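You operate a simulated robot arm through the tools that you are given. There is no shell and no other tool.

You run a simulated robot arm. Do the job below in one go: nothing can be reset, and whatever is moved stays where it is left.

Task
Put things in order on the top of the wooden table. At the end: the red ring gauge is on the green machine tray; the brown stiff brush stands where the red ring gauge stood; the silver steel die from the top of the wooden table stands where the brown stick holder stood; the brown stick holder from the top of the wooden table stands where the brown stiff brush stood; whatever was shut is shut again. Leave all else as you found it, and nothing knocked over.

The check looks at the end state, three seconds after you hand in, the way a careful person would. Anything else that was tipped, shoved, dropped, spilled or broken makes it a failure.

Robot
A 7-joint arm with a two-finger parallel gripper, fixed in place. Base frame: the origin is on the floor under the middle of its stand, x ahead of it, y to its left, z up; the work surface is at about z = 860. Readings come in mm, rad, newtons and seconds.
With the tool pointing down near the work surface it reaches from about 100 to 640 mm from the base axis. Its first joint turns from -1.152 to 1.152 rad. Payload 1.57 kg.
Tool frame: the origin (TCP) lies between the finger pads and is the grasp point; the fingertips stand 30 mm ahead of it; z points along the fingers, y is the line along which they close. Largest opening 80 mm; finger width 17, thickness 12; the body of the gripper, 40 by 82 mm, starts 80 mm behind the TCP.
Orientation is told as [roll, pitch, yaw] about the base's x, y, z axes, in that order, counted from this pose: with the fingers straight down and closing along the base's y, the tool's x points along the base's -x, its y along +y and its z along -z.

Tools
- The arm moves only by the tool servo_tool. Its argument "deltas" is a list of rows, each a list of 7 numbers: the shift along the tool's x, y, z in mm, then the turn, a rotation vector about the tool's x, y, z in rad, then the gripper command, from -1 (fully open) to 1 (shut), values between in proportion. In form: [[tx, ty, tz, ax, ay, az, gripper], ...]. A call has 1 to 20 rows; each row shifts and turns the commanded pose from where the row before left it, along the tool's axes as they then stand. A row lasts 0.2 s, in which the tool goes at most 50 mm and 0.15 rad; a call with a longer step from one row to the next is refused whole, and so is a gripper value outside its range. A pose out of reach is approached as far as the arm can. The call stops where the force on the tool passes 40 N (or 10 N more than at its start, if that is more) or the arm is blocked; 0.2 s more then pass. Each finger travels about 72 mm/s and halts on what it meets, pressing with about 20 N; the grip force reading is that of the motor and also rises with nothing between the fingers. The clock runs only during rows and for 0.2 s after the last one: add rows that do not move to give the fingers time. It gives the time, the measured TCP pose, the force on the tool (base axes), the opening and the grip force at its end, in the units of the frame above (readings bear some noise), with the torque about the TCP (base axes, N m) and any sound that the robot's microphone picked up, and new pictures: "views" is both (left out), scene, wrist or none.
- Cameras (640 x 400 px; columns grow to the right, rows downward): "scene" is fixed at [69.7, 444.6, 1431.7]; the picture's right is [-0.61, -0.79, 0.00], its down [-0.40, 0.30, -0.87] and it looks along [0.69, -0.53, -0.50] (base axes); focal length 337 px, centre (320, 200). "wrist" rides on the gripper at [72, -7, -122] in the tool frame; the picture's right is [0.09, 1.00, 0.00], its down [-0.84, 0.08, -0.54] and it looks along [-0.54, 0.05, 0.84] (tool axes); focal length 238 px, centre (320, 200).
- locate(camera, pixels): there is no depth. For up to 12 entries [column, row, z] of the newest picture of that camera ("zoom" is the newest enlarged one), the place [x, y] in the base frame at which the ray of that pixel passes the height z, good to about 2 mm. It takes no simulated time.
- zoom(camera, box): a new picture of the part [left, top, right, bottom] of that camera's present view, enlarged. It takes no simulated time.
- hand_in(): hands the job in; it is judged then, once.

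Unless the task says otherwise, let go and move clear before handing in.

The tools are called after "Request:" as a command line: name --pt "numbers of a row" for each row, then --argument value for the rest, lists and objects as JSON in quotes. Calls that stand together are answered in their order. servo_tool: Moves the arm, as the interface text tells. Its arguments: {"type":"object","properties":{"deltas":{"type":"array","items":{"type":"array","items":{"type":"number"}}},"views":{"type":"string","enum":["both","scene","wrist","none"]}},"required":["deltas"]} The other tools are called the same way: locate (camera, pixels) gives the place at which the rays of pixels pass given heights; zoom (camera, box) takes an enlarged picture of a part of a camera's view; hand_in () hands the job in.

At the start:

```text
time_s: 0.0
position: [454.8, 59.9, 1131.4]
ee_rot: [0.0, 0.0, -0.001]
force: [-0.5, 0.3, -0.8]
torque: [0.01, 0.0, 0.03]
gripper_width: 80.2
finger_force: 0.2
```

scene: 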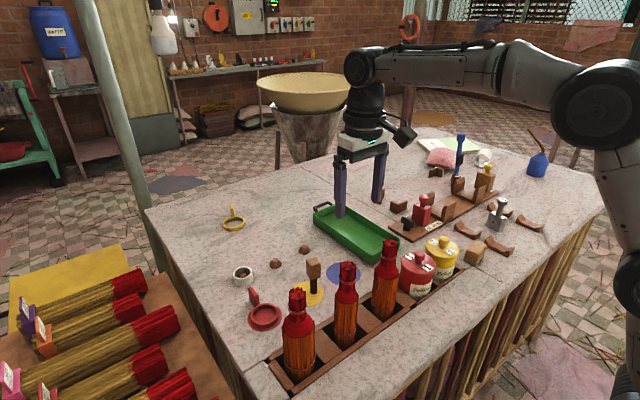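
wrist: 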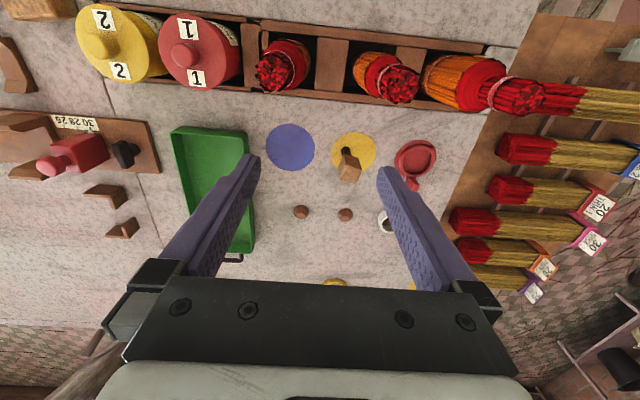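

The scene shows a table with a green tray around (355,232), a red ring-like object at (264,315), a yellow ring at (233,220), a brush-like thing at (313,275) and bundles of sticks in holders. I'll zoom in to identify each item.

Request:
zoom --camera "scene" --box '[200, 180, 360, 340]'

Request:
zoom --camera "scene" --box '[380, 120, 560, 270]'

Request:
zoom --camera "wrist" --box '[240, 100, 460, 300]'

Request:
zoom --camera "wrist" --box '[0, 0, 260, 270]'

```text
2.50 times, centred on (280, 260) of scene
```

zoom: 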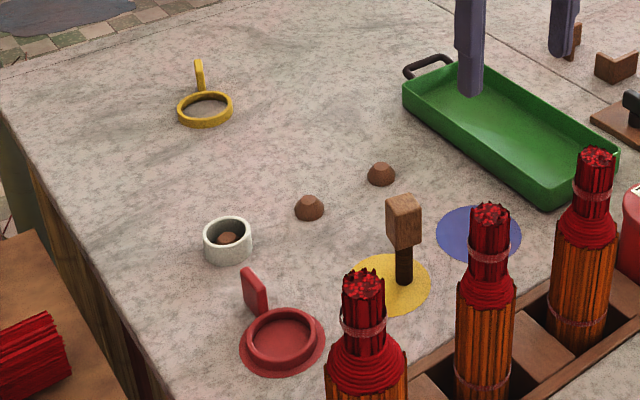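

```text
2.67 times, centred on (470, 195) of scene
```

zoom: 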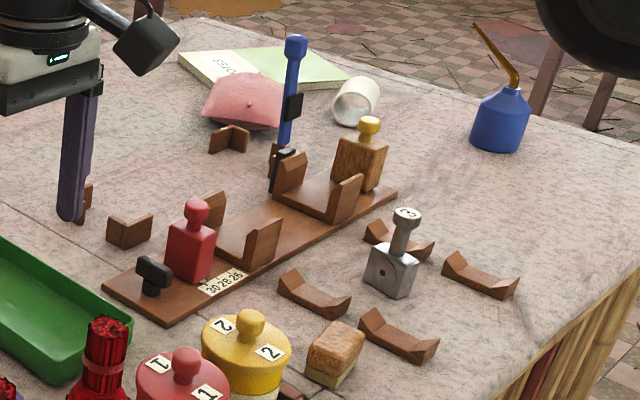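

```text
2.00 times, centred on (350, 200) of wrist
```

zoom: 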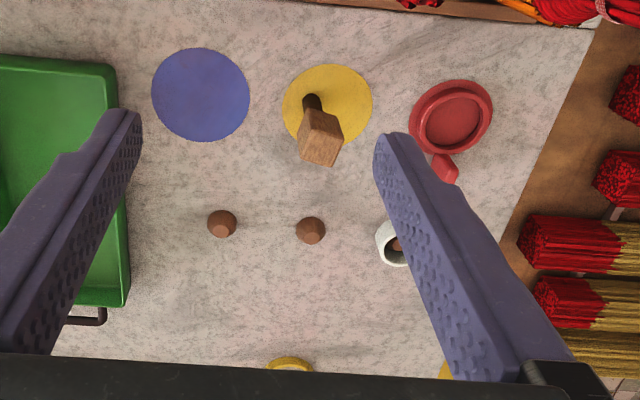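

```text
1.48 times, centred on (130, 135) of wrist
```

zoom: 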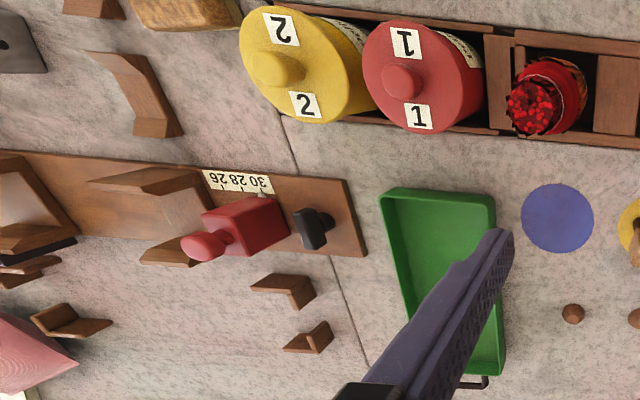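

The zooms show a grey block with handle "3" at scene (497,215), a wood block at (475,252) and a block on a dark stem at (313,275). I need closer looks to tell brush, stick holder and die apart.

Request:
zoom --camera "scene" --box '[450, 190, 550, 275]'

Request:
zoom --camera "scene" --box '[285, 245, 345, 315]'

Request:
zoom --camera "scene" --box '[420, 120, 510, 200]'

Request:
zoom --camera "scene" --box '[385, 170, 475, 245]'

Request:
zoom --camera "scene" --box '[370, 220, 480, 310]'

Request:
zoom --camera "scene" --box '[160, 50, 320, 150]'

Request:
zoom --camera "scene" --box '[225, 240, 315, 345]'

Request:
zoom --camera "wrist" --box '[0, 0, 130, 80]'

```text
4.71 times, centred on (500, 232) of scene
```

zoom: 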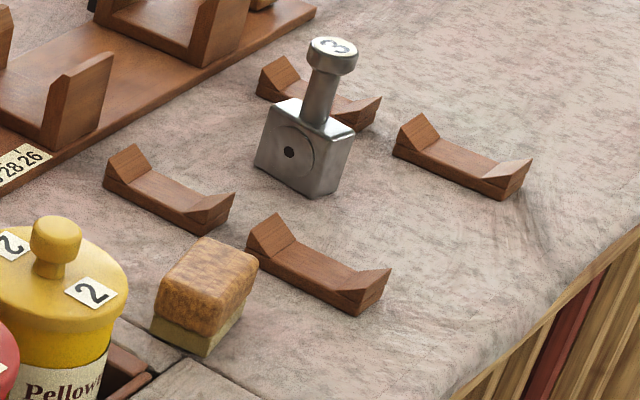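

```text
5.71 times, centred on (315, 280) of scene
```

zoom: 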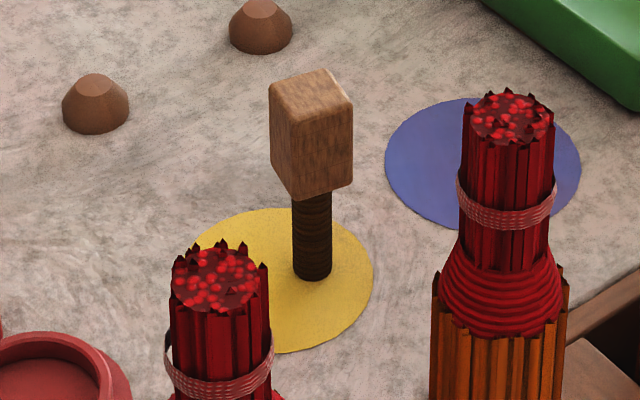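

```text
5.00 times, centred on (465, 160) of scene
```

zoom: 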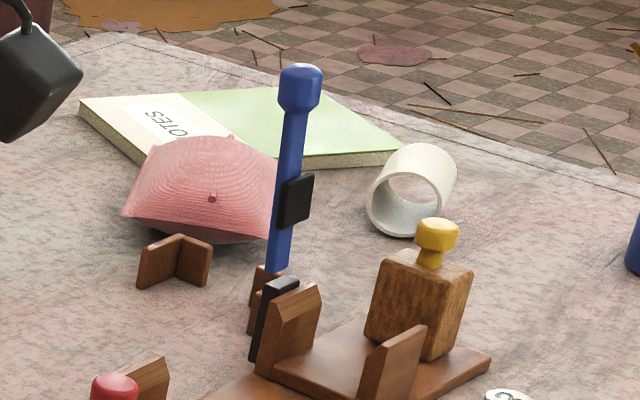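

```text
5.33 times, centred on (430, 208) of scene
```

zoom: 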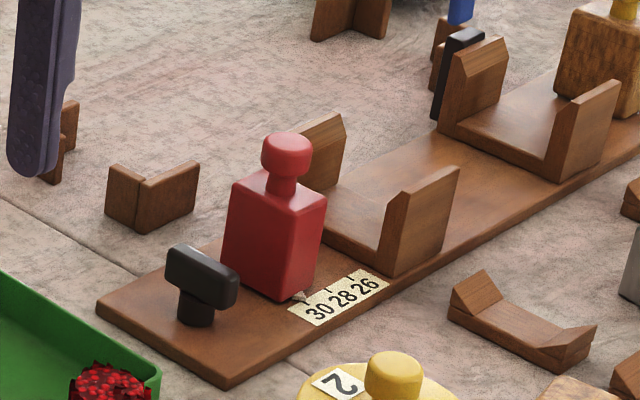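

```text
4.44 times, centred on (425, 265) of scene
```

zoom: 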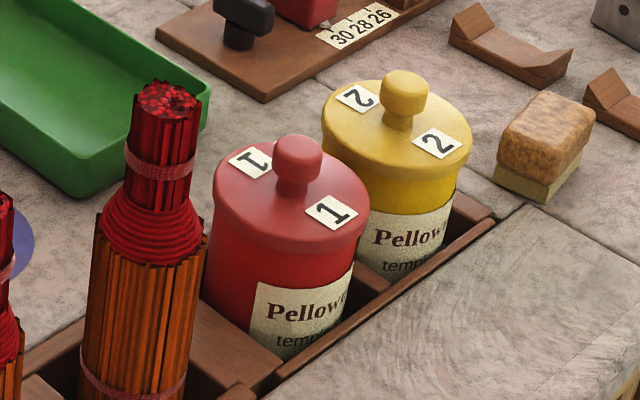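

```text
4.00 times, centred on (240, 100) of scene
```

zoom: 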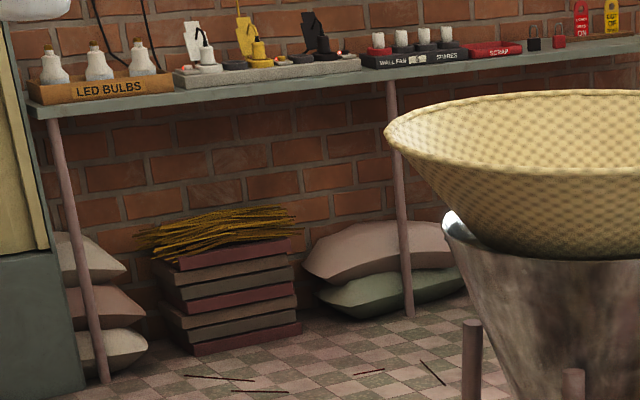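

```text
3.81 times, centred on (270, 292) of scene
```

zoom: 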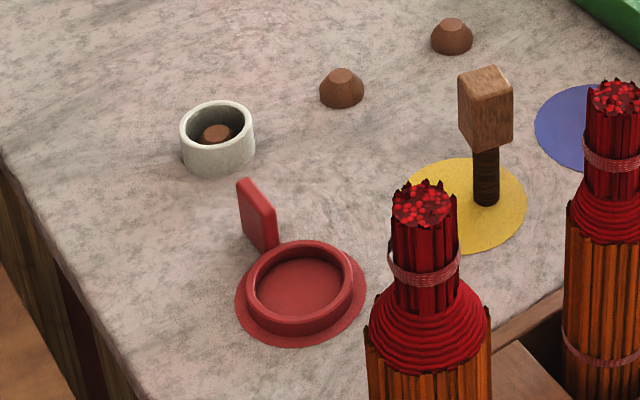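

```text
4.92 times, centred on (65, 40) of wrist
```

zoom: 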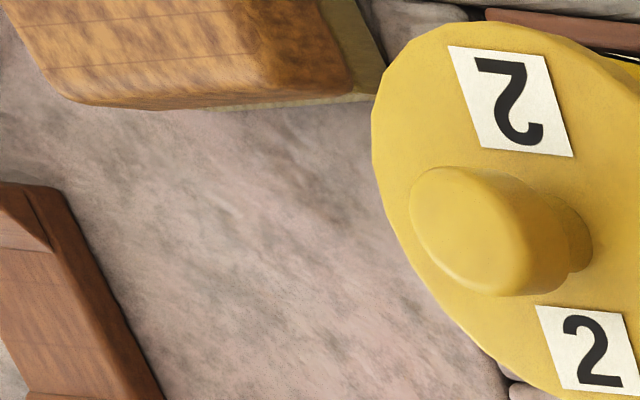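

The block at scene (475,252) looks like a scrubbing brush (wood top, bristle base), but the "stick holder" isn't clear yet. I'll locate the main items on the table plane and then survey with the wrist camera from up high.

Request:
locate --camera "scene" --pixels '[[264, 318, 860], [313, 291, 860], [344, 273, 860], [275, 264, 860], [305, 250, 860], [243, 282, 860], [233, 226, 860], [472, 262, 860], [496, 230, 860], [355, 240, 860], [488, 190, 860], [425, 225, 860]]'

Request:
servo_tool --pt "0 -40 0 0 0 0 -1" --pt "0 -40 0 0 0 0 -1" --pt "0 -40 0 0 0 0 -1" --pt "0 -40 0 0 0 0 -1" --pt "0 -40 0 0 0 0 -1"

```text
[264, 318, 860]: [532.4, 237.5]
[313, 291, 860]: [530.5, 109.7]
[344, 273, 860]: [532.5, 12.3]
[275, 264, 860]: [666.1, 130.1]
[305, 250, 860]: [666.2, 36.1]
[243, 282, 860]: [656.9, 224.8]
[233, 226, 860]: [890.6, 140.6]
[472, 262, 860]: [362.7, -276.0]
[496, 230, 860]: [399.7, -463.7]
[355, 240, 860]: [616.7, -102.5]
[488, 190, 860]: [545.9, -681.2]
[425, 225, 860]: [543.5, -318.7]
```

```text
time_s: 1.2
position: [453.0, -141.1, 1132.0]
ee_rot: [-0.001, -0.001, 0.001]
force: [0.5, 0.9, -0.3]
torque: [0.0, 0.03, 0.02]
gripper_width: 79.9
finger_force: 0.0
```

scene: 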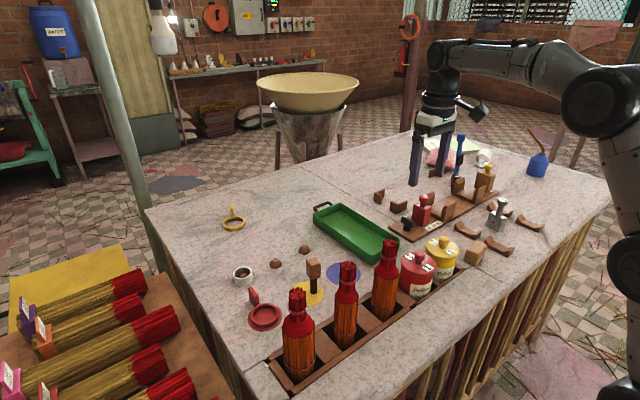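
wrist: 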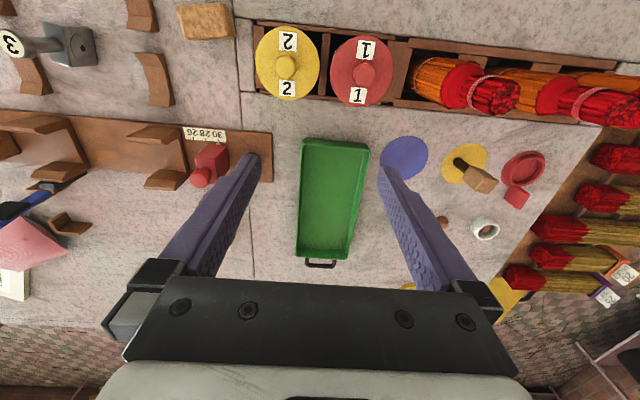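

The silver die stands near (400,-464), the block near (363,-276), the stemmed block near (530,110), and the ring gauge near (532,237). I'll move back over the near side, staying high, for a closer look at the block and the die.

Request:
servo_tool --pt "40 -27 5 0 0 0 -1" --pt "40 -27 5 0 0 0 -1" --pt "40 -27 5 0 0 0 -1" --pt "40 -27 5 0 0 0 -1" --pt "40 -27 5 0 0 0 -1"

```text
time_s: 2.4
position: [255.6, -277.8, 1107.8]
ee_rot: [-0.001, 0.0, 0.001]
force: [-0.4, -0.3, -0.3]
torque: [-0.02, -0.03, -0.03]
gripper_width: 79.8
finger_force: 0.1
```

scene: 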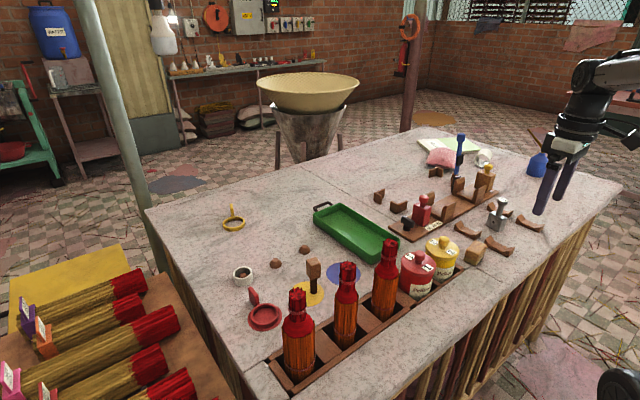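
wrist: 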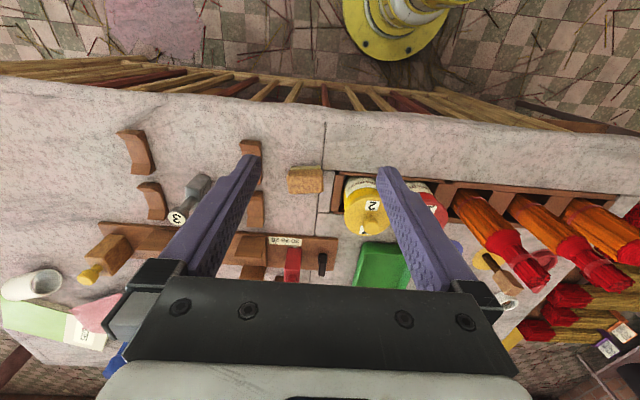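

Everything on the near side is in view now; the block is at wrist (305,180) and the silver die at (190,200). I'll zoom in on both.

Request:
zoom --camera "wrist" --box '[260, 140, 360, 220]'

Request:
zoom --camera "wrist" --box '[70, 120, 270, 290]'

Request:
zoom --camera "scene" --box '[420, 170, 560, 280]'

Request:
zoom --camera "scene" --box '[360, 120, 500, 240]'

Request:
zoom --camera "scene" --box '[0, 230, 240, 400]'

Request:
zoom --camera "scene" --box '[240, 230, 480, 400]'

```text
5.00 times, centred on (310, 180) of wrist
```

zoom: 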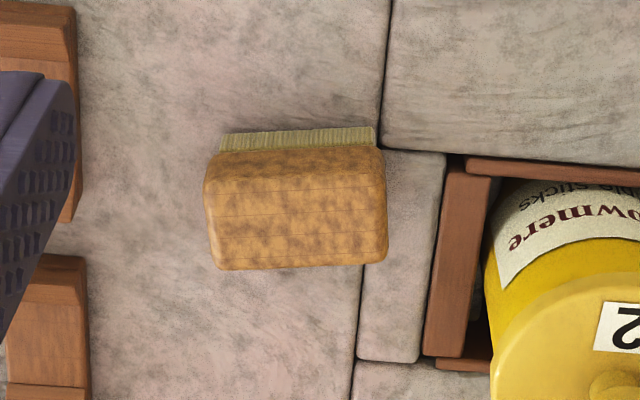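

```text
2.35 times, centred on (170, 205) of wrist
```

zoom: 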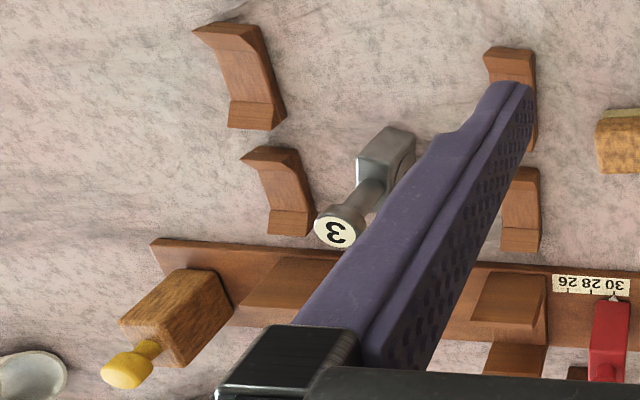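

```text
3.64 times, centred on (490, 225) of scene
```

zoom: 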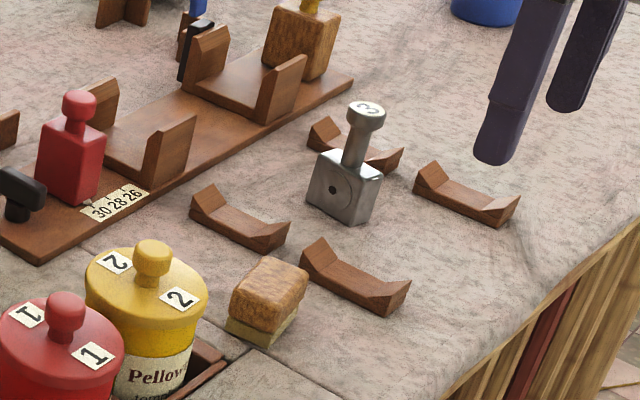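

```text
3.33 times, centred on (430, 180) of scene
```

zoom: 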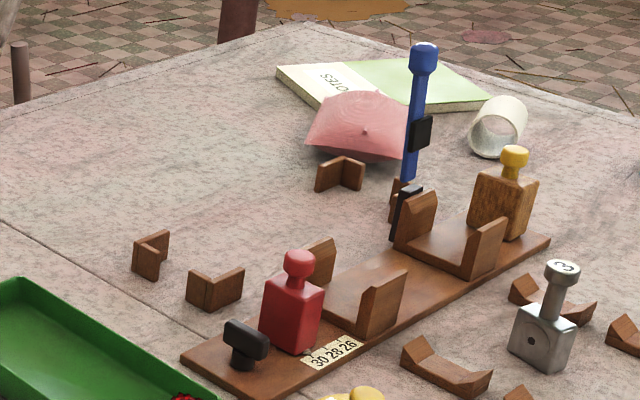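

```text
2.35 times, centred on (120, 315) of scene
```

zoom: 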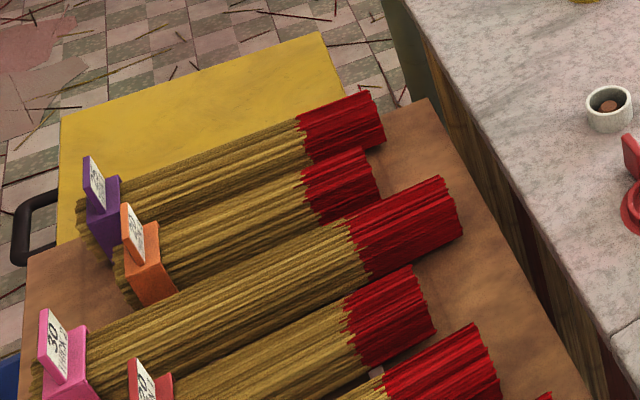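

```text
2.35 times, centred on (360, 315) of scene
```

zoom: 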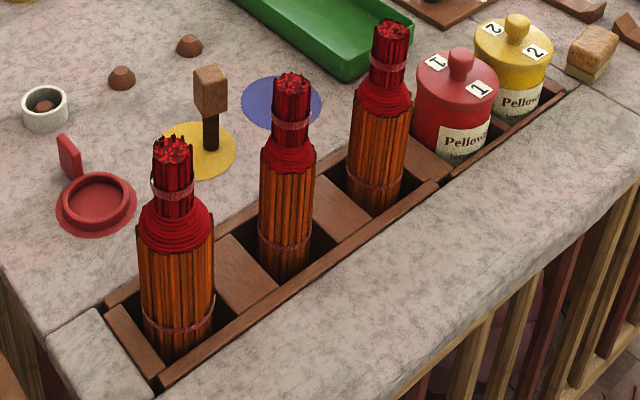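

The block at wrist (305,180) has bristles at its base, so it is the stiff brush; the die "3" stands among four wooden cradles. Next I look closely at the stemmed block on the yellow disc, keeping well above the bundles.

Request:
locate --camera "wrist" --pixels '[[305, 190, 880], [290, 168, 860], [322, 168, 860], [289, 193, 880], [322, 191, 880], [200, 182, 860], [175, 218, 960], [250, 150, 870], [256, 208, 870], [362, 215, 960]]'

Request:
servo_tool --pt "-28 40 0 0 0 0 -1" --pt "-28 40 0 0 0 0 -1" --pt "-28 40 0 0 0 0 -1" --pt "-28 40 0 0 0 0 -1" --pt "-10 40 0 0 0 0 -1" --pt "-10 40 0 0 0 0 -1" --pt "0 40 0 0 0 0 -1" --pt "0 40 0 0 0 0 -1" --pt "0 40 0 0 0 0 -1"

```text
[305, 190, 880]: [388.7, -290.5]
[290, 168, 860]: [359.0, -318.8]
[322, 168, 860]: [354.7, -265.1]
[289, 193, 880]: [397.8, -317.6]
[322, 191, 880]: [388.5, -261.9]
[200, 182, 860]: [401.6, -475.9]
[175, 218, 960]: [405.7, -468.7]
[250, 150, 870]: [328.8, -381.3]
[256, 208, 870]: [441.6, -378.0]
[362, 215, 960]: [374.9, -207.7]
```

```text
time_s: 4.4
position: [388.1, 84.5, 1109.5]
ee_rot: [-0.001, -0.002, -0.001]
force: [-0.4, 0.5, 0.3]
torque: [0.0, 0.01, 0.0]
gripper_width: 80.0
finger_force: 0.1
```

scene: 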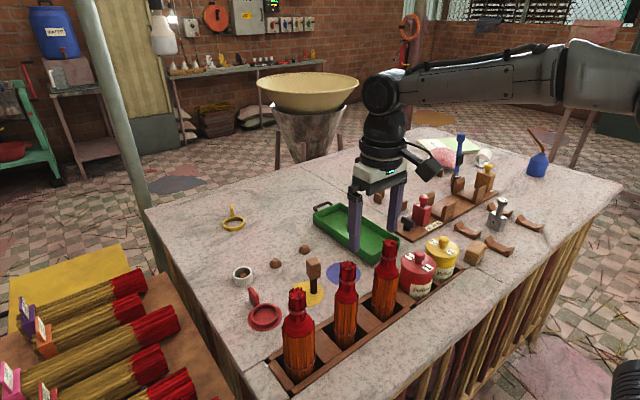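
wrist: 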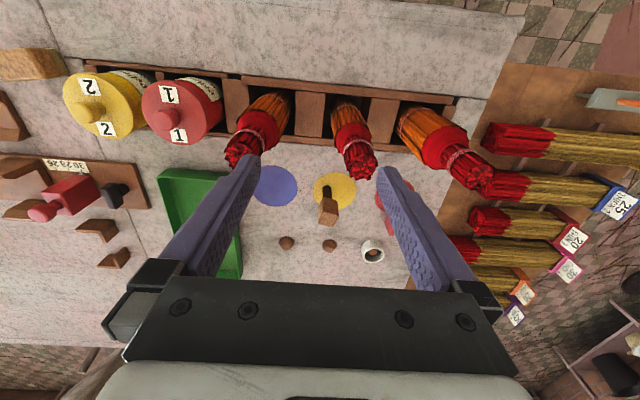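

Request:
zoom --camera "wrist" --box '[290, 160, 400, 270]'

Request:
zoom --camera "wrist" --box '[200, 80, 400, 200]'

Request:
zoom --camera "wrist" --box '[440, 100, 640, 340]'

Request:
locate --camera "wrist" --pixels '[[333, 188, 860], [328, 190, 860], [275, 184, 860], [328, 222, 940], [360, 172, 1000], [255, 160, 1000], [460, 180, 1000]]'

```text
3.64 times, centred on (345, 215) of wrist
```

zoom: 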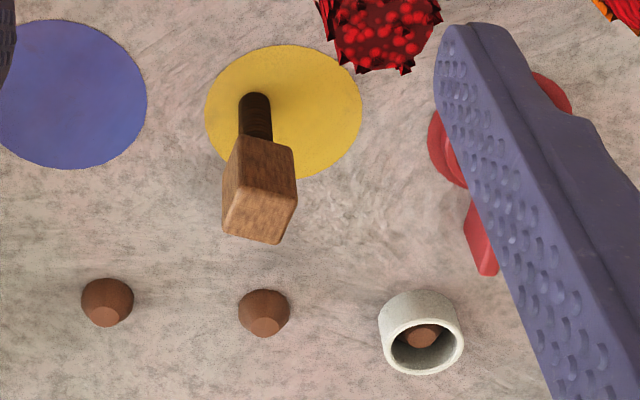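

```text
3.20 times, centred on (300, 140) of wrist
```

zoom: 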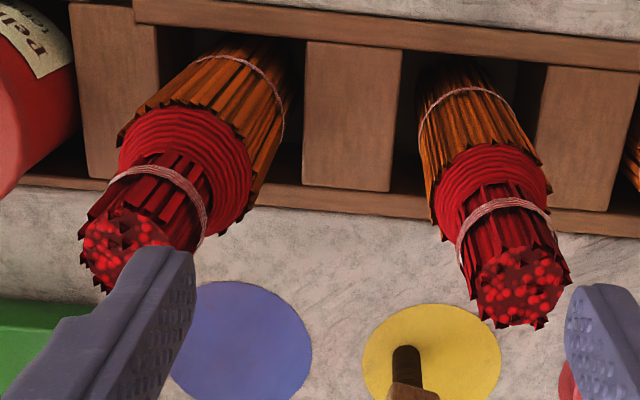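

```text
1.67 times, centred on (540, 220) of wrist
```

zoom: 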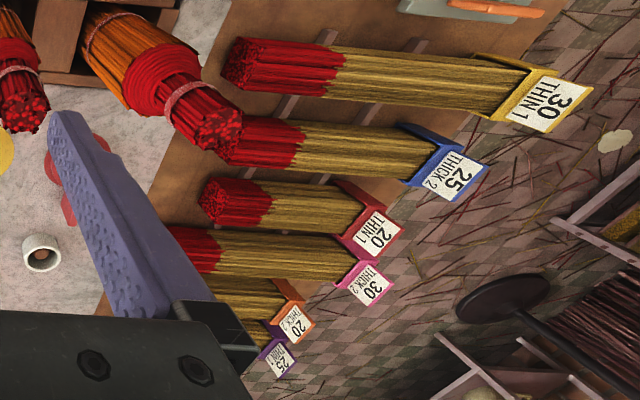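

```text
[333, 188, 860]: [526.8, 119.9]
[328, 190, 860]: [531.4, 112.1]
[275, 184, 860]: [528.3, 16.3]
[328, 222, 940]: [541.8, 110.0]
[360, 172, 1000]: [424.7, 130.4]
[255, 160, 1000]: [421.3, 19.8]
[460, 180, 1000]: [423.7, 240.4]
```

The stemmed block at wrist (328,210) stands on the yellow disc; the two brown domes beyond it are out of normal reach. I'll triangulate heights (bundle tops, stemmed block top) before going closer.

Request:
locate --camera "wrist" --pixels '[[360, 168, 1000], [360, 168, 1050], [360, 168, 950], [245, 150, 1000], [245, 150, 1050], [327, 218, 920], [327, 218, 940], [327, 218, 960]]'

Request:
locate --camera "scene" --pixels '[[347, 264, 1000], [347, 264, 1050], [347, 264, 950], [389, 242, 1000], [389, 242, 1050], [314, 262, 920], [314, 262, 940], [314, 262, 960]]'

```text
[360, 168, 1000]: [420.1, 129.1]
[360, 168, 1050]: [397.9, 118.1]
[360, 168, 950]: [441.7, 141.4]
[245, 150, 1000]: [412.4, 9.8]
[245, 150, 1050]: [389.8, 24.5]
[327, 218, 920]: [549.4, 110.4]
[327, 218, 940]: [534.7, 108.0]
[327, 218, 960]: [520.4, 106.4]
```

```text
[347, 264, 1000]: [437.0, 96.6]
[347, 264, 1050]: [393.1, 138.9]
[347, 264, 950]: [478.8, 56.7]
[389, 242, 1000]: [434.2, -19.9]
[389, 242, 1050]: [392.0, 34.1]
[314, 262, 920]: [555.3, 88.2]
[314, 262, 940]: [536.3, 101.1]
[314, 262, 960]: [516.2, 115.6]
```

The triangulation puts bundle tops at z≈1030 around (408,122) and (400,15), and the stemmed block top at z≈948 around (528,107). I'll go past the bundles in x, then lower a bit to view the stemmed block and domes up close.

Request:
servo_tool --pt "-40 -10 0 0 0 0 -1" --pt "-40 -10 0 0 0 0 -1" --pt "-15 -5 0 0 0 0 -1" --pt "0 0 35 0 0 0 -1" --pt "0 0 35 0 0 0 -1" --pt "0 0 20 0 0 0 -1"

```text
time_s: 5.8
position: [483.2, 60.4, 1015.9]
ee_rot: [0.0, 0.001, 0.0]
force: [-0.4, -0.5, 0.3]
torque: [-0.01, -0.01, 0.0]
gripper_width: 79.9
finger_force: 0.0
```

scene: 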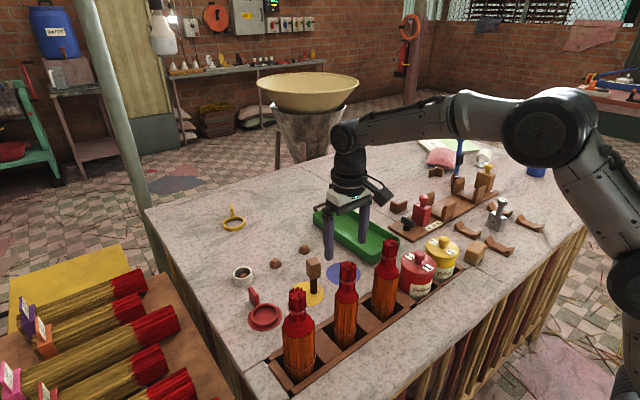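
wrist: 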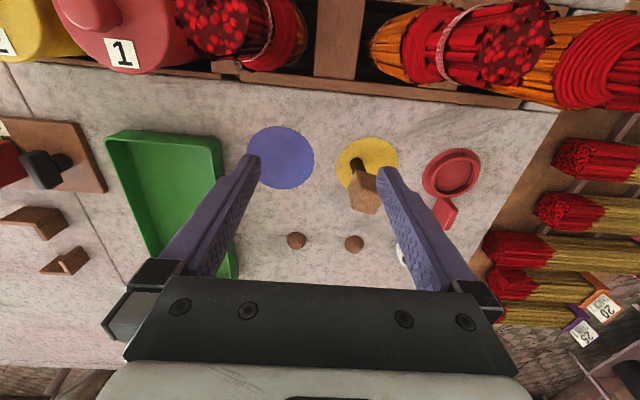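

Request:
zoom --camera "wrist" --box '[330, 130, 410, 220]'

Request:
zoom --camera "wrist" --box '[410, 140, 490, 235]'

Request:
zoom --camera "wrist" --box '[280, 220, 380, 265]'

Request:
zoom --camera "wrist" --box '[0, 100, 240, 290]'

Request:
zoom --camera "scene" --box '[580, 60, 640, 110]'

```text
4.44 times, centred on (370, 175) of wrist
```

zoom: 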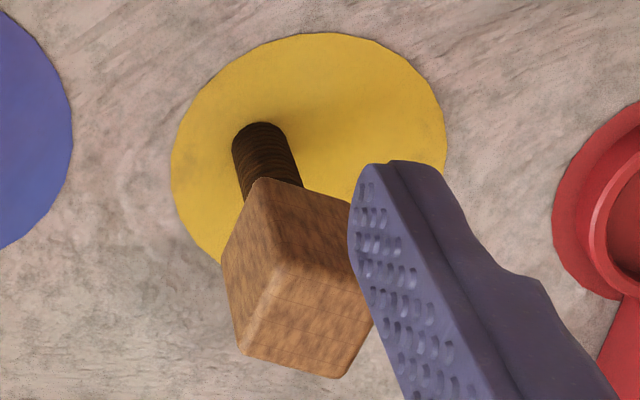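

```text
4.21 times, centred on (450, 188) of wrist
```

zoom: 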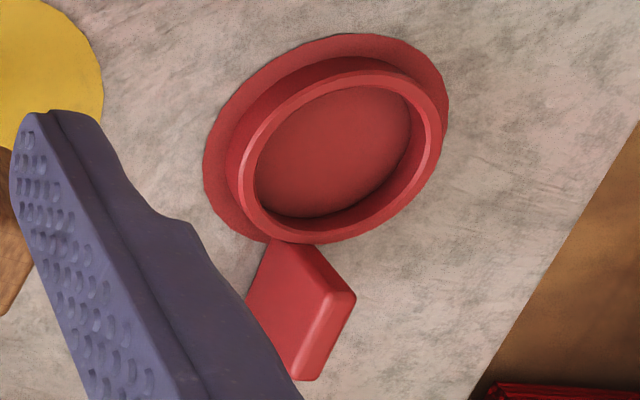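

```text
6.40 times, centred on (330, 242) of wrist
```

zoom: 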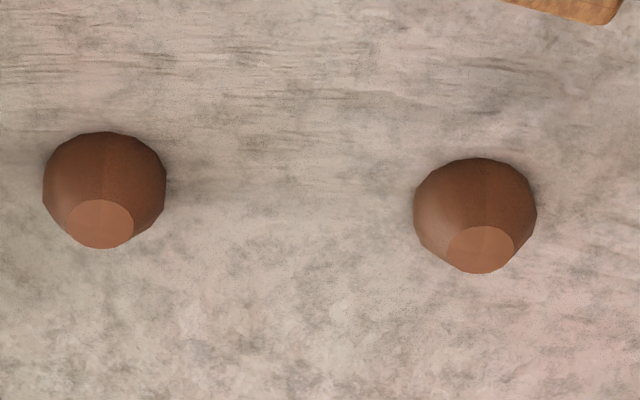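

```text
2.11 times, centred on (120, 195) of wrist
```

zoom: 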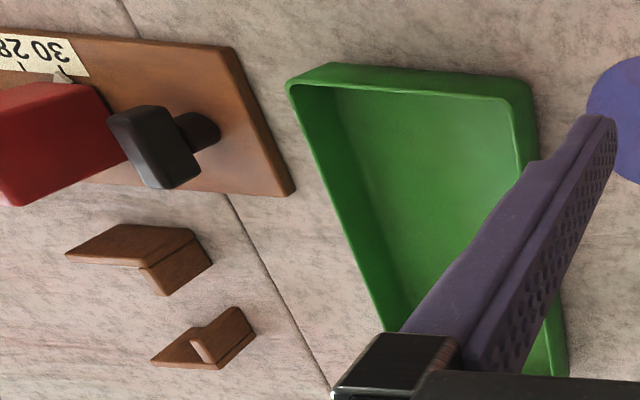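

```text
8.00 times, centred on (610, 85) of scene
```

zoom: 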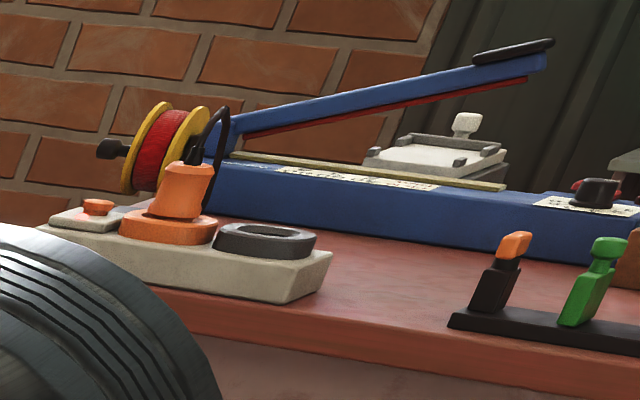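

The stemmed wood block is the only unique brown loose item left within reach besides the brush, so it is the stick holder; the L-pieces, domes and cradles come in multiples. Now a closer look at the ring gauge at wrist (451,175), whose tab at (445,213) I mean to grip.

Request:
servo_tool --pt "0 40 0 0 0 0 -1" --pt "0 40 0 0 0 0 -1" --pt "0 40 0 0 0 0 -1" --pt "0 35 0 0 0 0 -1"

```text
time_s: 6.8
position: [481.1, 215.7, 1018.4]
ee_rot: [0.002, 0.0, 0.002]
force: [-0.1, 0.4, -0.2]
torque: [0.0, -0.01, -0.02]
gripper_width: 80.3
finger_force: 0.0
```

scene: 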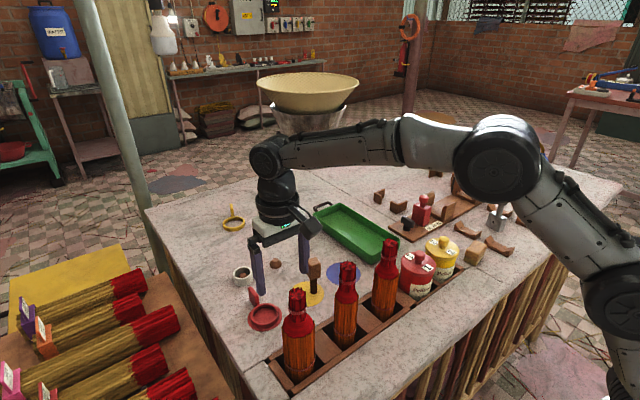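
wrist: 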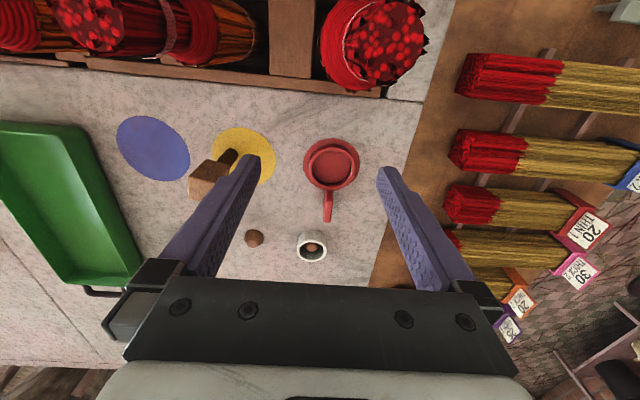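

The ring gauge is now centred at wrist (331,165) with its tab at (327,205). Zooming for precise geometry, in both cameras.

Request:
zoom --camera "wrist" --box '[290, 125, 370, 235]'

Request:
zoom --camera "scene" --box '[235, 275, 295, 340]'

Request:
zoom --camera "scene" --box '[300, 190, 410, 275]'

```text
3.64 times, centred on (330, 180) of wrist
```

zoom: 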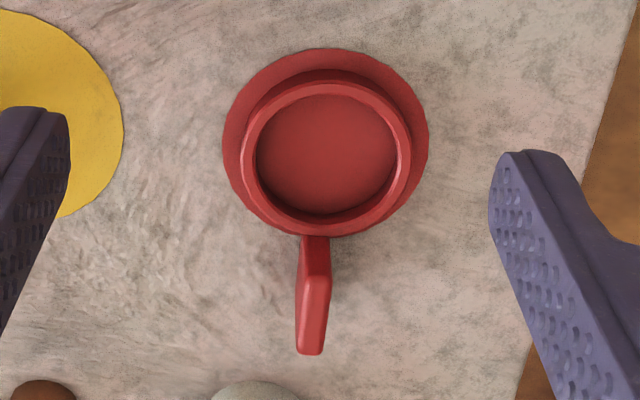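

```text
6.15 times, centred on (265, 308) of scene
```

zoom: 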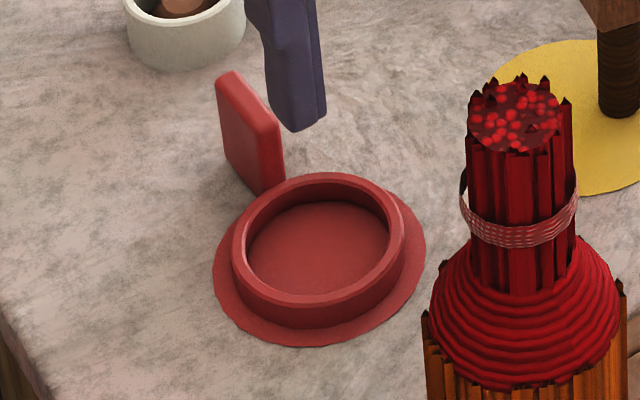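

```text
4.71 times, centred on (355, 232) of scene
```

zoom: 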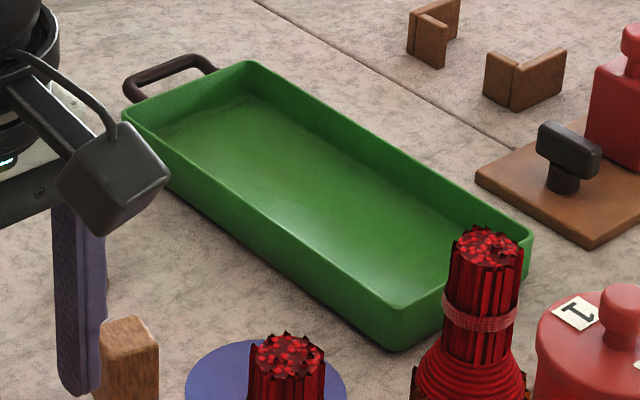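

The tab is a thin upright plate pointing away from the ring along +x, thin across y. I'll triangulate the tab's top edge, the ring rim, and the tray's corners.

Request:
locate --camera "wrist" --pixels '[[327.4, 221.9, 890], [327.4, 221.9, 900], [327.4, 221.9, 910], [330.2, 201.7, 890], [330.2, 201.7, 900], [330.2, 201.7, 910], [308.6, 166.3, 872], [355, 166.3, 872], [331.9, 189.6, 872], [331.9, 147, 872]]'

Request:
locate --camera "scene" --pixels '[[249.7, 286.9, 890], [249.7, 286.9, 900], [249.7, 286.9, 910], [256.9, 296.6, 890], [256.9, 296.6, 900], [256.9, 296.6, 910]]'

Request:
locate --camera "scene" --pixels '[[314.1, 213.1, 885], [332.2, 203.0, 885], [392.0, 240.6, 885], [364.3, 255.3, 885], [363, 263.5, 860], [392, 250, 860], [380, 240, 862], [355, 243, 862], [325, 217, 862], [340, 210, 862]]'

```text
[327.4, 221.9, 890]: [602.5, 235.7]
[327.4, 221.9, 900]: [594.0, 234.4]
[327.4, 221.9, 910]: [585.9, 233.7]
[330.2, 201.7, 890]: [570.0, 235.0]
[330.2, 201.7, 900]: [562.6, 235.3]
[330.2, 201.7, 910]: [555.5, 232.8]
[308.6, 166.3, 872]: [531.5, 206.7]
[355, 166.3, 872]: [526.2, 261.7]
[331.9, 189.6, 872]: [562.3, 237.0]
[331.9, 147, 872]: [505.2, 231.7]
```

```text
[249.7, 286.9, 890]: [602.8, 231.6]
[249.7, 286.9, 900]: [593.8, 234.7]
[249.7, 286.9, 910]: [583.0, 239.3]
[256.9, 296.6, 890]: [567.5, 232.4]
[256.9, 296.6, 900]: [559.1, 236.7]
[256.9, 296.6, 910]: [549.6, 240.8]
```

```text
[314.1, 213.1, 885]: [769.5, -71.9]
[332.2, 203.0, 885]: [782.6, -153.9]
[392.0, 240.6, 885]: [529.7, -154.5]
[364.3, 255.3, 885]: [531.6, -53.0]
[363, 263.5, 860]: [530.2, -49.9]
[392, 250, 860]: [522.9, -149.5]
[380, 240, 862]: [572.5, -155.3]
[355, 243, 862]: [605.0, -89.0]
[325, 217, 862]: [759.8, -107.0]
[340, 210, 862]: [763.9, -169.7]
```

Triangulated: tab spans x 563–596 at y≈235, top z≈898; ring centre ≈(533,234). The tray floor spans roughly x 535–770, y −150 to −56 with its rim near z 885. I'll move over the tab and descend with open fingers.

Request:
servo_tool --pt "-31 7 0 0 0 0 -1" --pt "-31 6 0 0 0 0 -1" --pt "-31 6 0 0 0 0 -1" --pt "0 0 30 0 0 0 -1" --pt "0 0 30 0 0 0 -1" --pt "0 0 0 0 0 0 -1"

```text
time_s: 8.2
position: [573.2, 232.1, 957.3]
ee_rot: [-0.001, 0.0, 0.0]
force: [-0.2, 0.2, -0.2]
torque: [0.0, 0.01, 0.02]
gripper_width: 80.0
finger_force: 0.1
```

scene: 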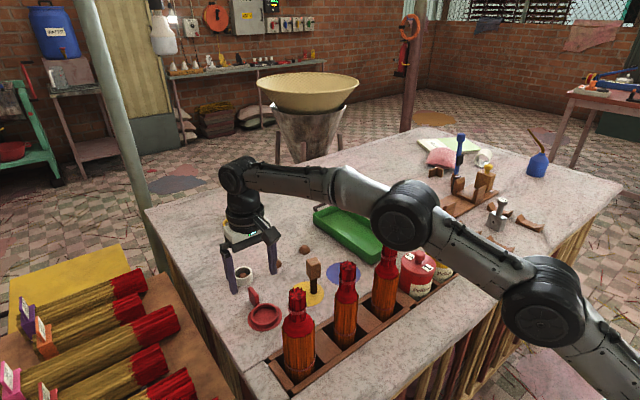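
wrist: 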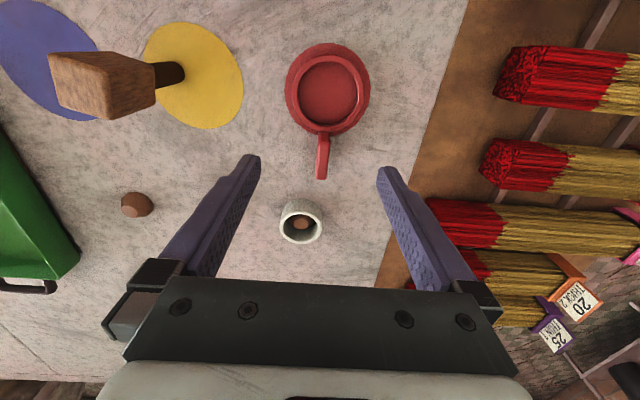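

The tab appears at wrist (322,157), just about under the fingers. I'll check the tab's position with this closer view before descending.

Request:
locate --camera "wrist" --pixels '[[323, 136, 898], [321, 177, 898], [328, 90, 872], [317, 178, 898], [326, 178, 898]]'

Request:
zoom --camera "wrist" --box '[270, 30, 390, 200]'

```text
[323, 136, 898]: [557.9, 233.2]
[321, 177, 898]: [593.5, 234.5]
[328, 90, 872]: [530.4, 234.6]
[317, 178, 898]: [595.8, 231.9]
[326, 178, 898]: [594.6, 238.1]
```

```text
2.35 times, centred on (330, 115) of wrist
```

zoom: 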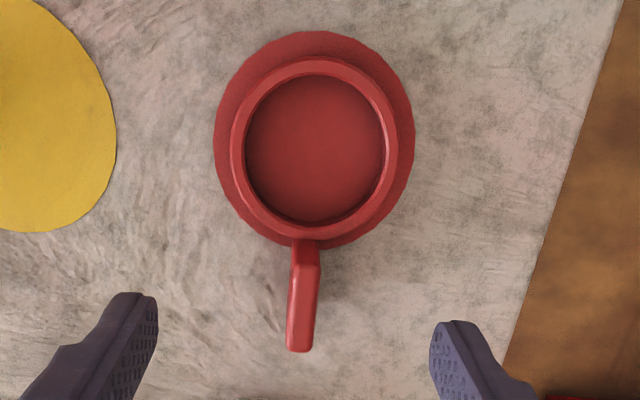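

The tab is centred between the fingers (y≈234.5). I descend so the tips stop ~8 mm above the table, then close.

Request:
servo_tool --pt "-3 0 25 0 0 0 -1" --pt "0 0 20 0 0 0 -1" --pt "0 0 13 0 0 0 -1" --pt "0 0 0 0 0 0 -1" --pt "0 0 0 0 0 0 1" --pt "0 0 0 0 0 0 1" --pt "0 0 0 0 0 0 1" --pt "0 0 0 0 0 0 1"

```text
time_s: 10.0
position: [579.1, 231.1, 899.8]
ee_rot: [-0.002, 0.0, 0.001]
force: [-0.1, 0.5, -0.1]
torque: [-0.01, -0.05, 0.0]
gripper_width: 9.3
finger_force: 19.5
```

scene: 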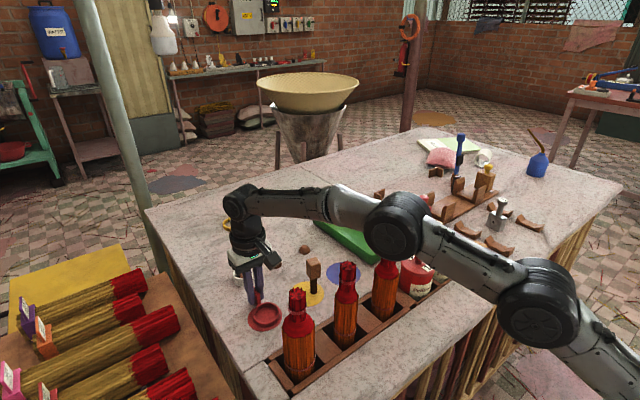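
wrist: 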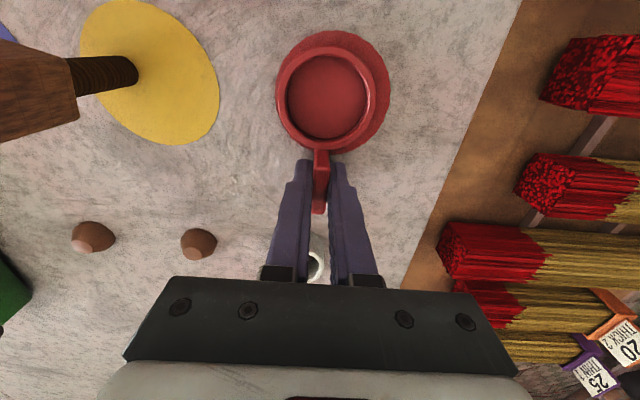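

The tab is gripped (9.3 mm). I'll lift straight up and check it hangs well.

Request:
servo_tool --pt "0 0 -15 0 0 0 1" --pt "0 0 -30 0 0 0 1" --pt "0 0 -35 0 0 0 1" --pt "0 0 -35 0 0 0 1" --pt "0 0 -15 0 0 0 1"

```text
time_s: 11.2
position: [577.7, 232.3, 1030.2]
ee_rot: [0.0, -0.002, -0.001]
force: [0.8, -0.3, -0.9]
torque: [0.01, 0.0, 0.02]
gripper_width: 9.2
finger_force: 20.0
```

scene: 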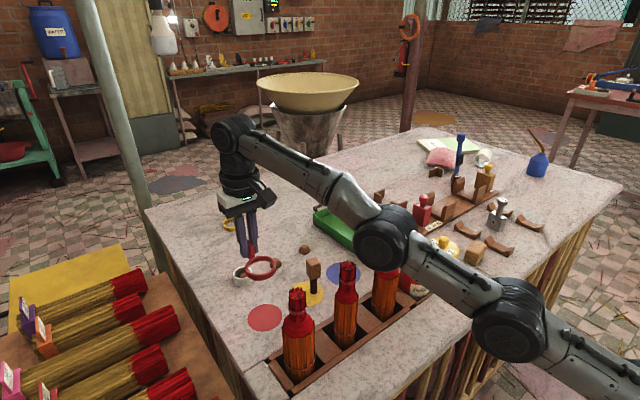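
wrist: 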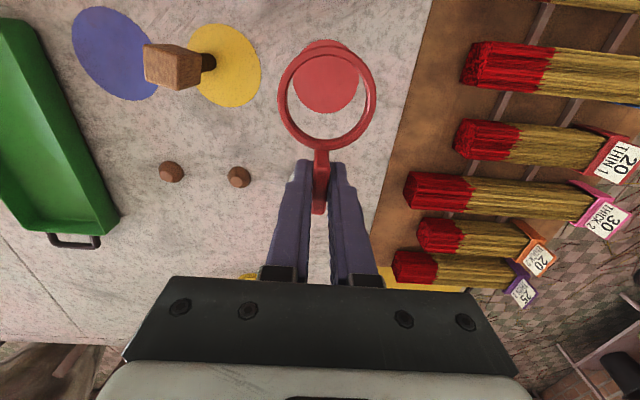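

The ring came up cleanly and the red painted disc is left behind at wrist (327,78). I'll record the disc centre and carry the gauge over to the tray.

Request:
locate --camera "wrist" --pixels '[[327, 78, 860], [228, 66, 860], [115, 53, 860]]'

Request:
locate --camera "scene" --pixels '[[265, 317.5, 860], [282.5, 316, 860], [247.5, 318, 860], [265, 304.5, 860], [265, 330.5, 860]]'

Request:
servo_tool --pt "-4 -34 0 0 0 0 1" --pt "-4 -37 0 0 0 0 1" --pt "-4 -37 0 0 0 0 1" --pt "-4 -37 0 0 0 0 1" --pt "-4 -37 0 0 0 0 1" --pt "-4 -37 0 0 0 0 1" --pt "-4 -37 0 0 0 0 1" --pt "-4 -37 0 0 0 0 1" --pt "-4 -37 0 0 0 0 1" --pt "-3 -5 0 0 0 0 1" --pt "0 0 0 0 0 0 1"

```text
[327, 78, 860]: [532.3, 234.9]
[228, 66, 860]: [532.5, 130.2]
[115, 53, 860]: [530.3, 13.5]
```

```text
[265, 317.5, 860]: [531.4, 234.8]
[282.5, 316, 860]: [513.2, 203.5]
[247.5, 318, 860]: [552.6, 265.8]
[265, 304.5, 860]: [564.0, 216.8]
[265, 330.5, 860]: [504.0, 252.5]
```

```text
time_s: 13.6
position: [616.6, -89.0, 1026.7]
ee_rot: [0.001, 0.001, -0.001]
force: [0.2, -0.2, -1.1]
torque: [0.0, 0.01, 0.01]
gripper_width: 9.2
finger_force: 19.7
out of reach, approached as far as the arm can: row 2, 3, 9
```

scene: 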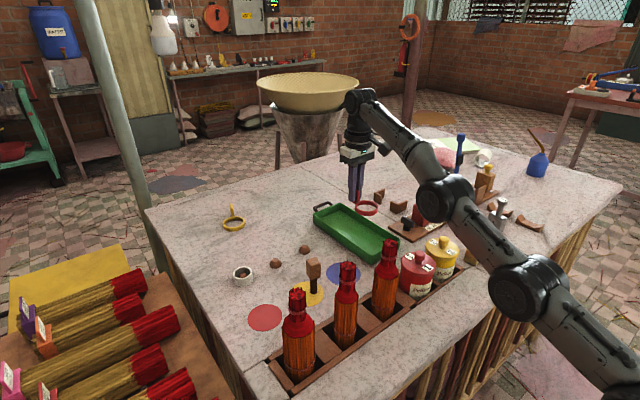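
wrist: 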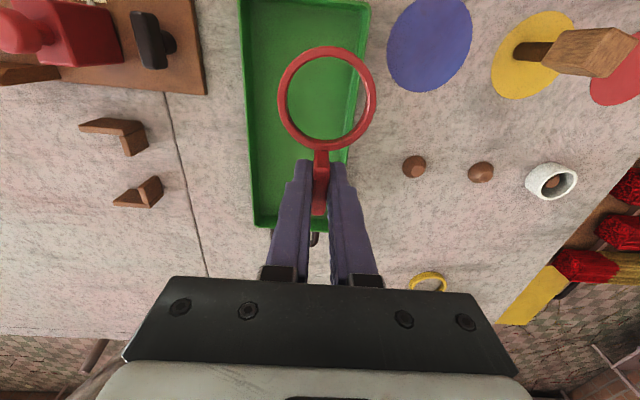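

Some rows hit the reach limit, and the gauge now hangs over the tray's right side at (616,−89). I'll measure the tray's edges from this view to place it in the middle.

Request:
locate --camera "wrist" --pixels '[[238, 0, 885], [370, 3, 885], [252, 222, 885], [349, 150, 885], [263, 210, 863], [355, 12, 863], [247, 10, 863]]'

Request:
zoom --camera "wrist" --box '[220, 0, 400, 240]'

Request:
zoom --camera "scene" --box '[300, 160, 420, 280]'

```text
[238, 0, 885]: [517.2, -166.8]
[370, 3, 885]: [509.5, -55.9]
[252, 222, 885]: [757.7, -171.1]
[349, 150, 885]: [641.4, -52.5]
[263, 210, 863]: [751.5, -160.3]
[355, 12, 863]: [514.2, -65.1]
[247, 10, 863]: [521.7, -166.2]
```

```text
1.67 times, centred on (310, 120) of wrist
```

zoom: 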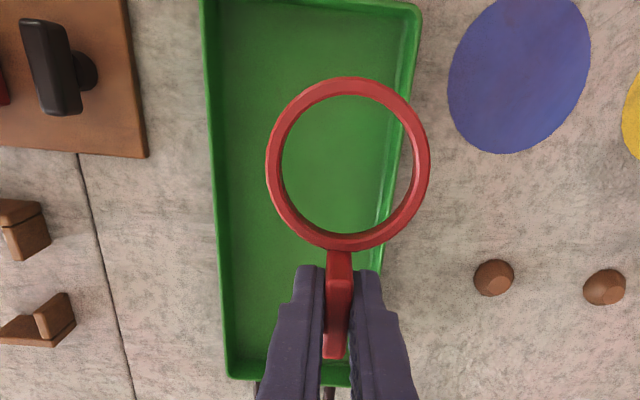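

```text
3.33 times, centred on (360, 220) of scene
```

zoom: 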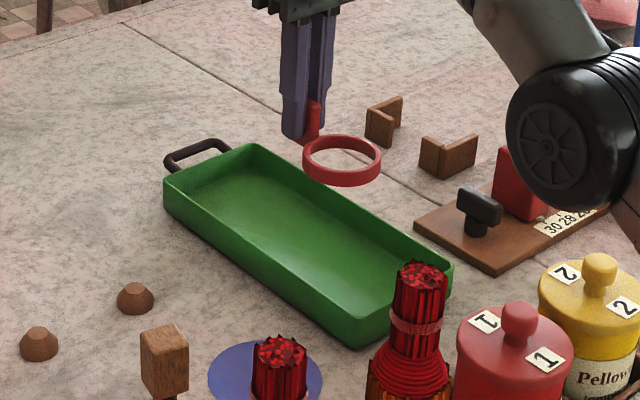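

The tray's interior centre line is y≈−110 with the near wall at x≈515. I'll shift to (608,−110) and descend to just above the tray floor.

Request:
servo_tool --pt "9 -21 0 0 0 0 1" --pt "0 0 35 0 0 0 1" --pt "0 0 35 0 0 0 1" --pt "0 0 25 0 0 0 1" --pt "0 0 12 0 0 0 1" --pt "0 0 0 0 0 0 1"

```text
time_s: 15.0
position: [626.3, -112.2, 923.5]
ee_rot: [0.0, 0.001, 0.0]
force: [0.0, -0.8, -1.2]
torque: [-0.02, 0.0, 0.0]
gripper_width: 9.4
finger_force: 20.1
out of reach, approached as far as the arm can: row 2, 3, 4, 5
```

scene: 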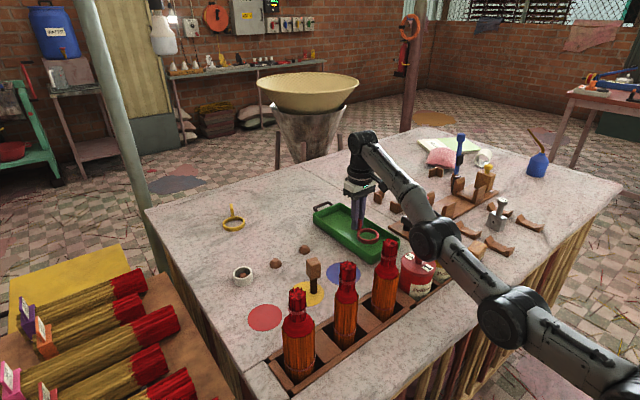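
wrist: 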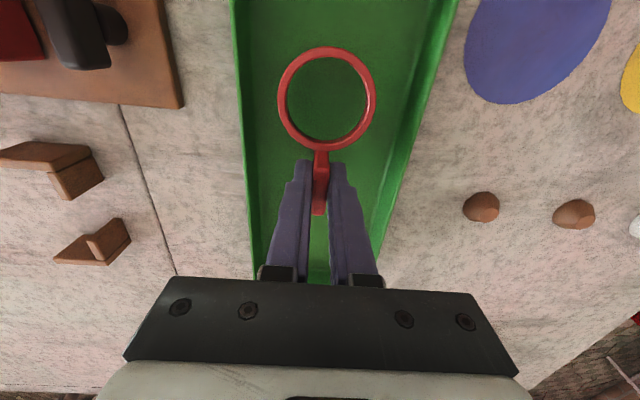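

The gauge is just above the tray floor, but the measured x (626) differs from what I asked; the arm is near full stretch. I'll hold for a moment to see where it settles.

Request:
servo_tool --pt "0 0 0 0 0 0 1" --pt "0 0 0 0 0 0 1" --views "scene"

```text
time_s: 15.6
position: [626.0, -112.1, 922.7]
ee_rot: [0.0, 0.004, 0.001]
force: [-0.5, 0.6, -0.7]
torque: [0.01, 0.0, 0.0]
gripper_width: 9.0
finger_force: 20.0
```

scene: 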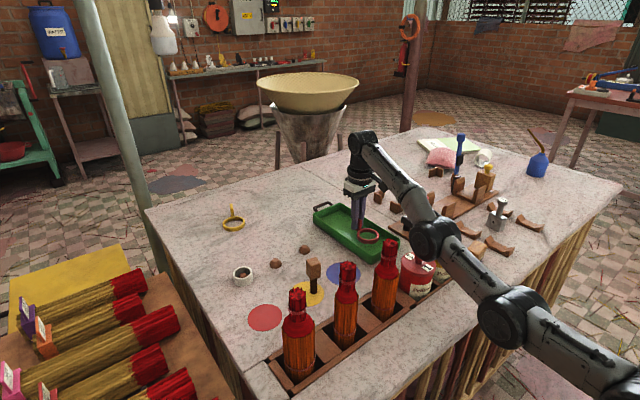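

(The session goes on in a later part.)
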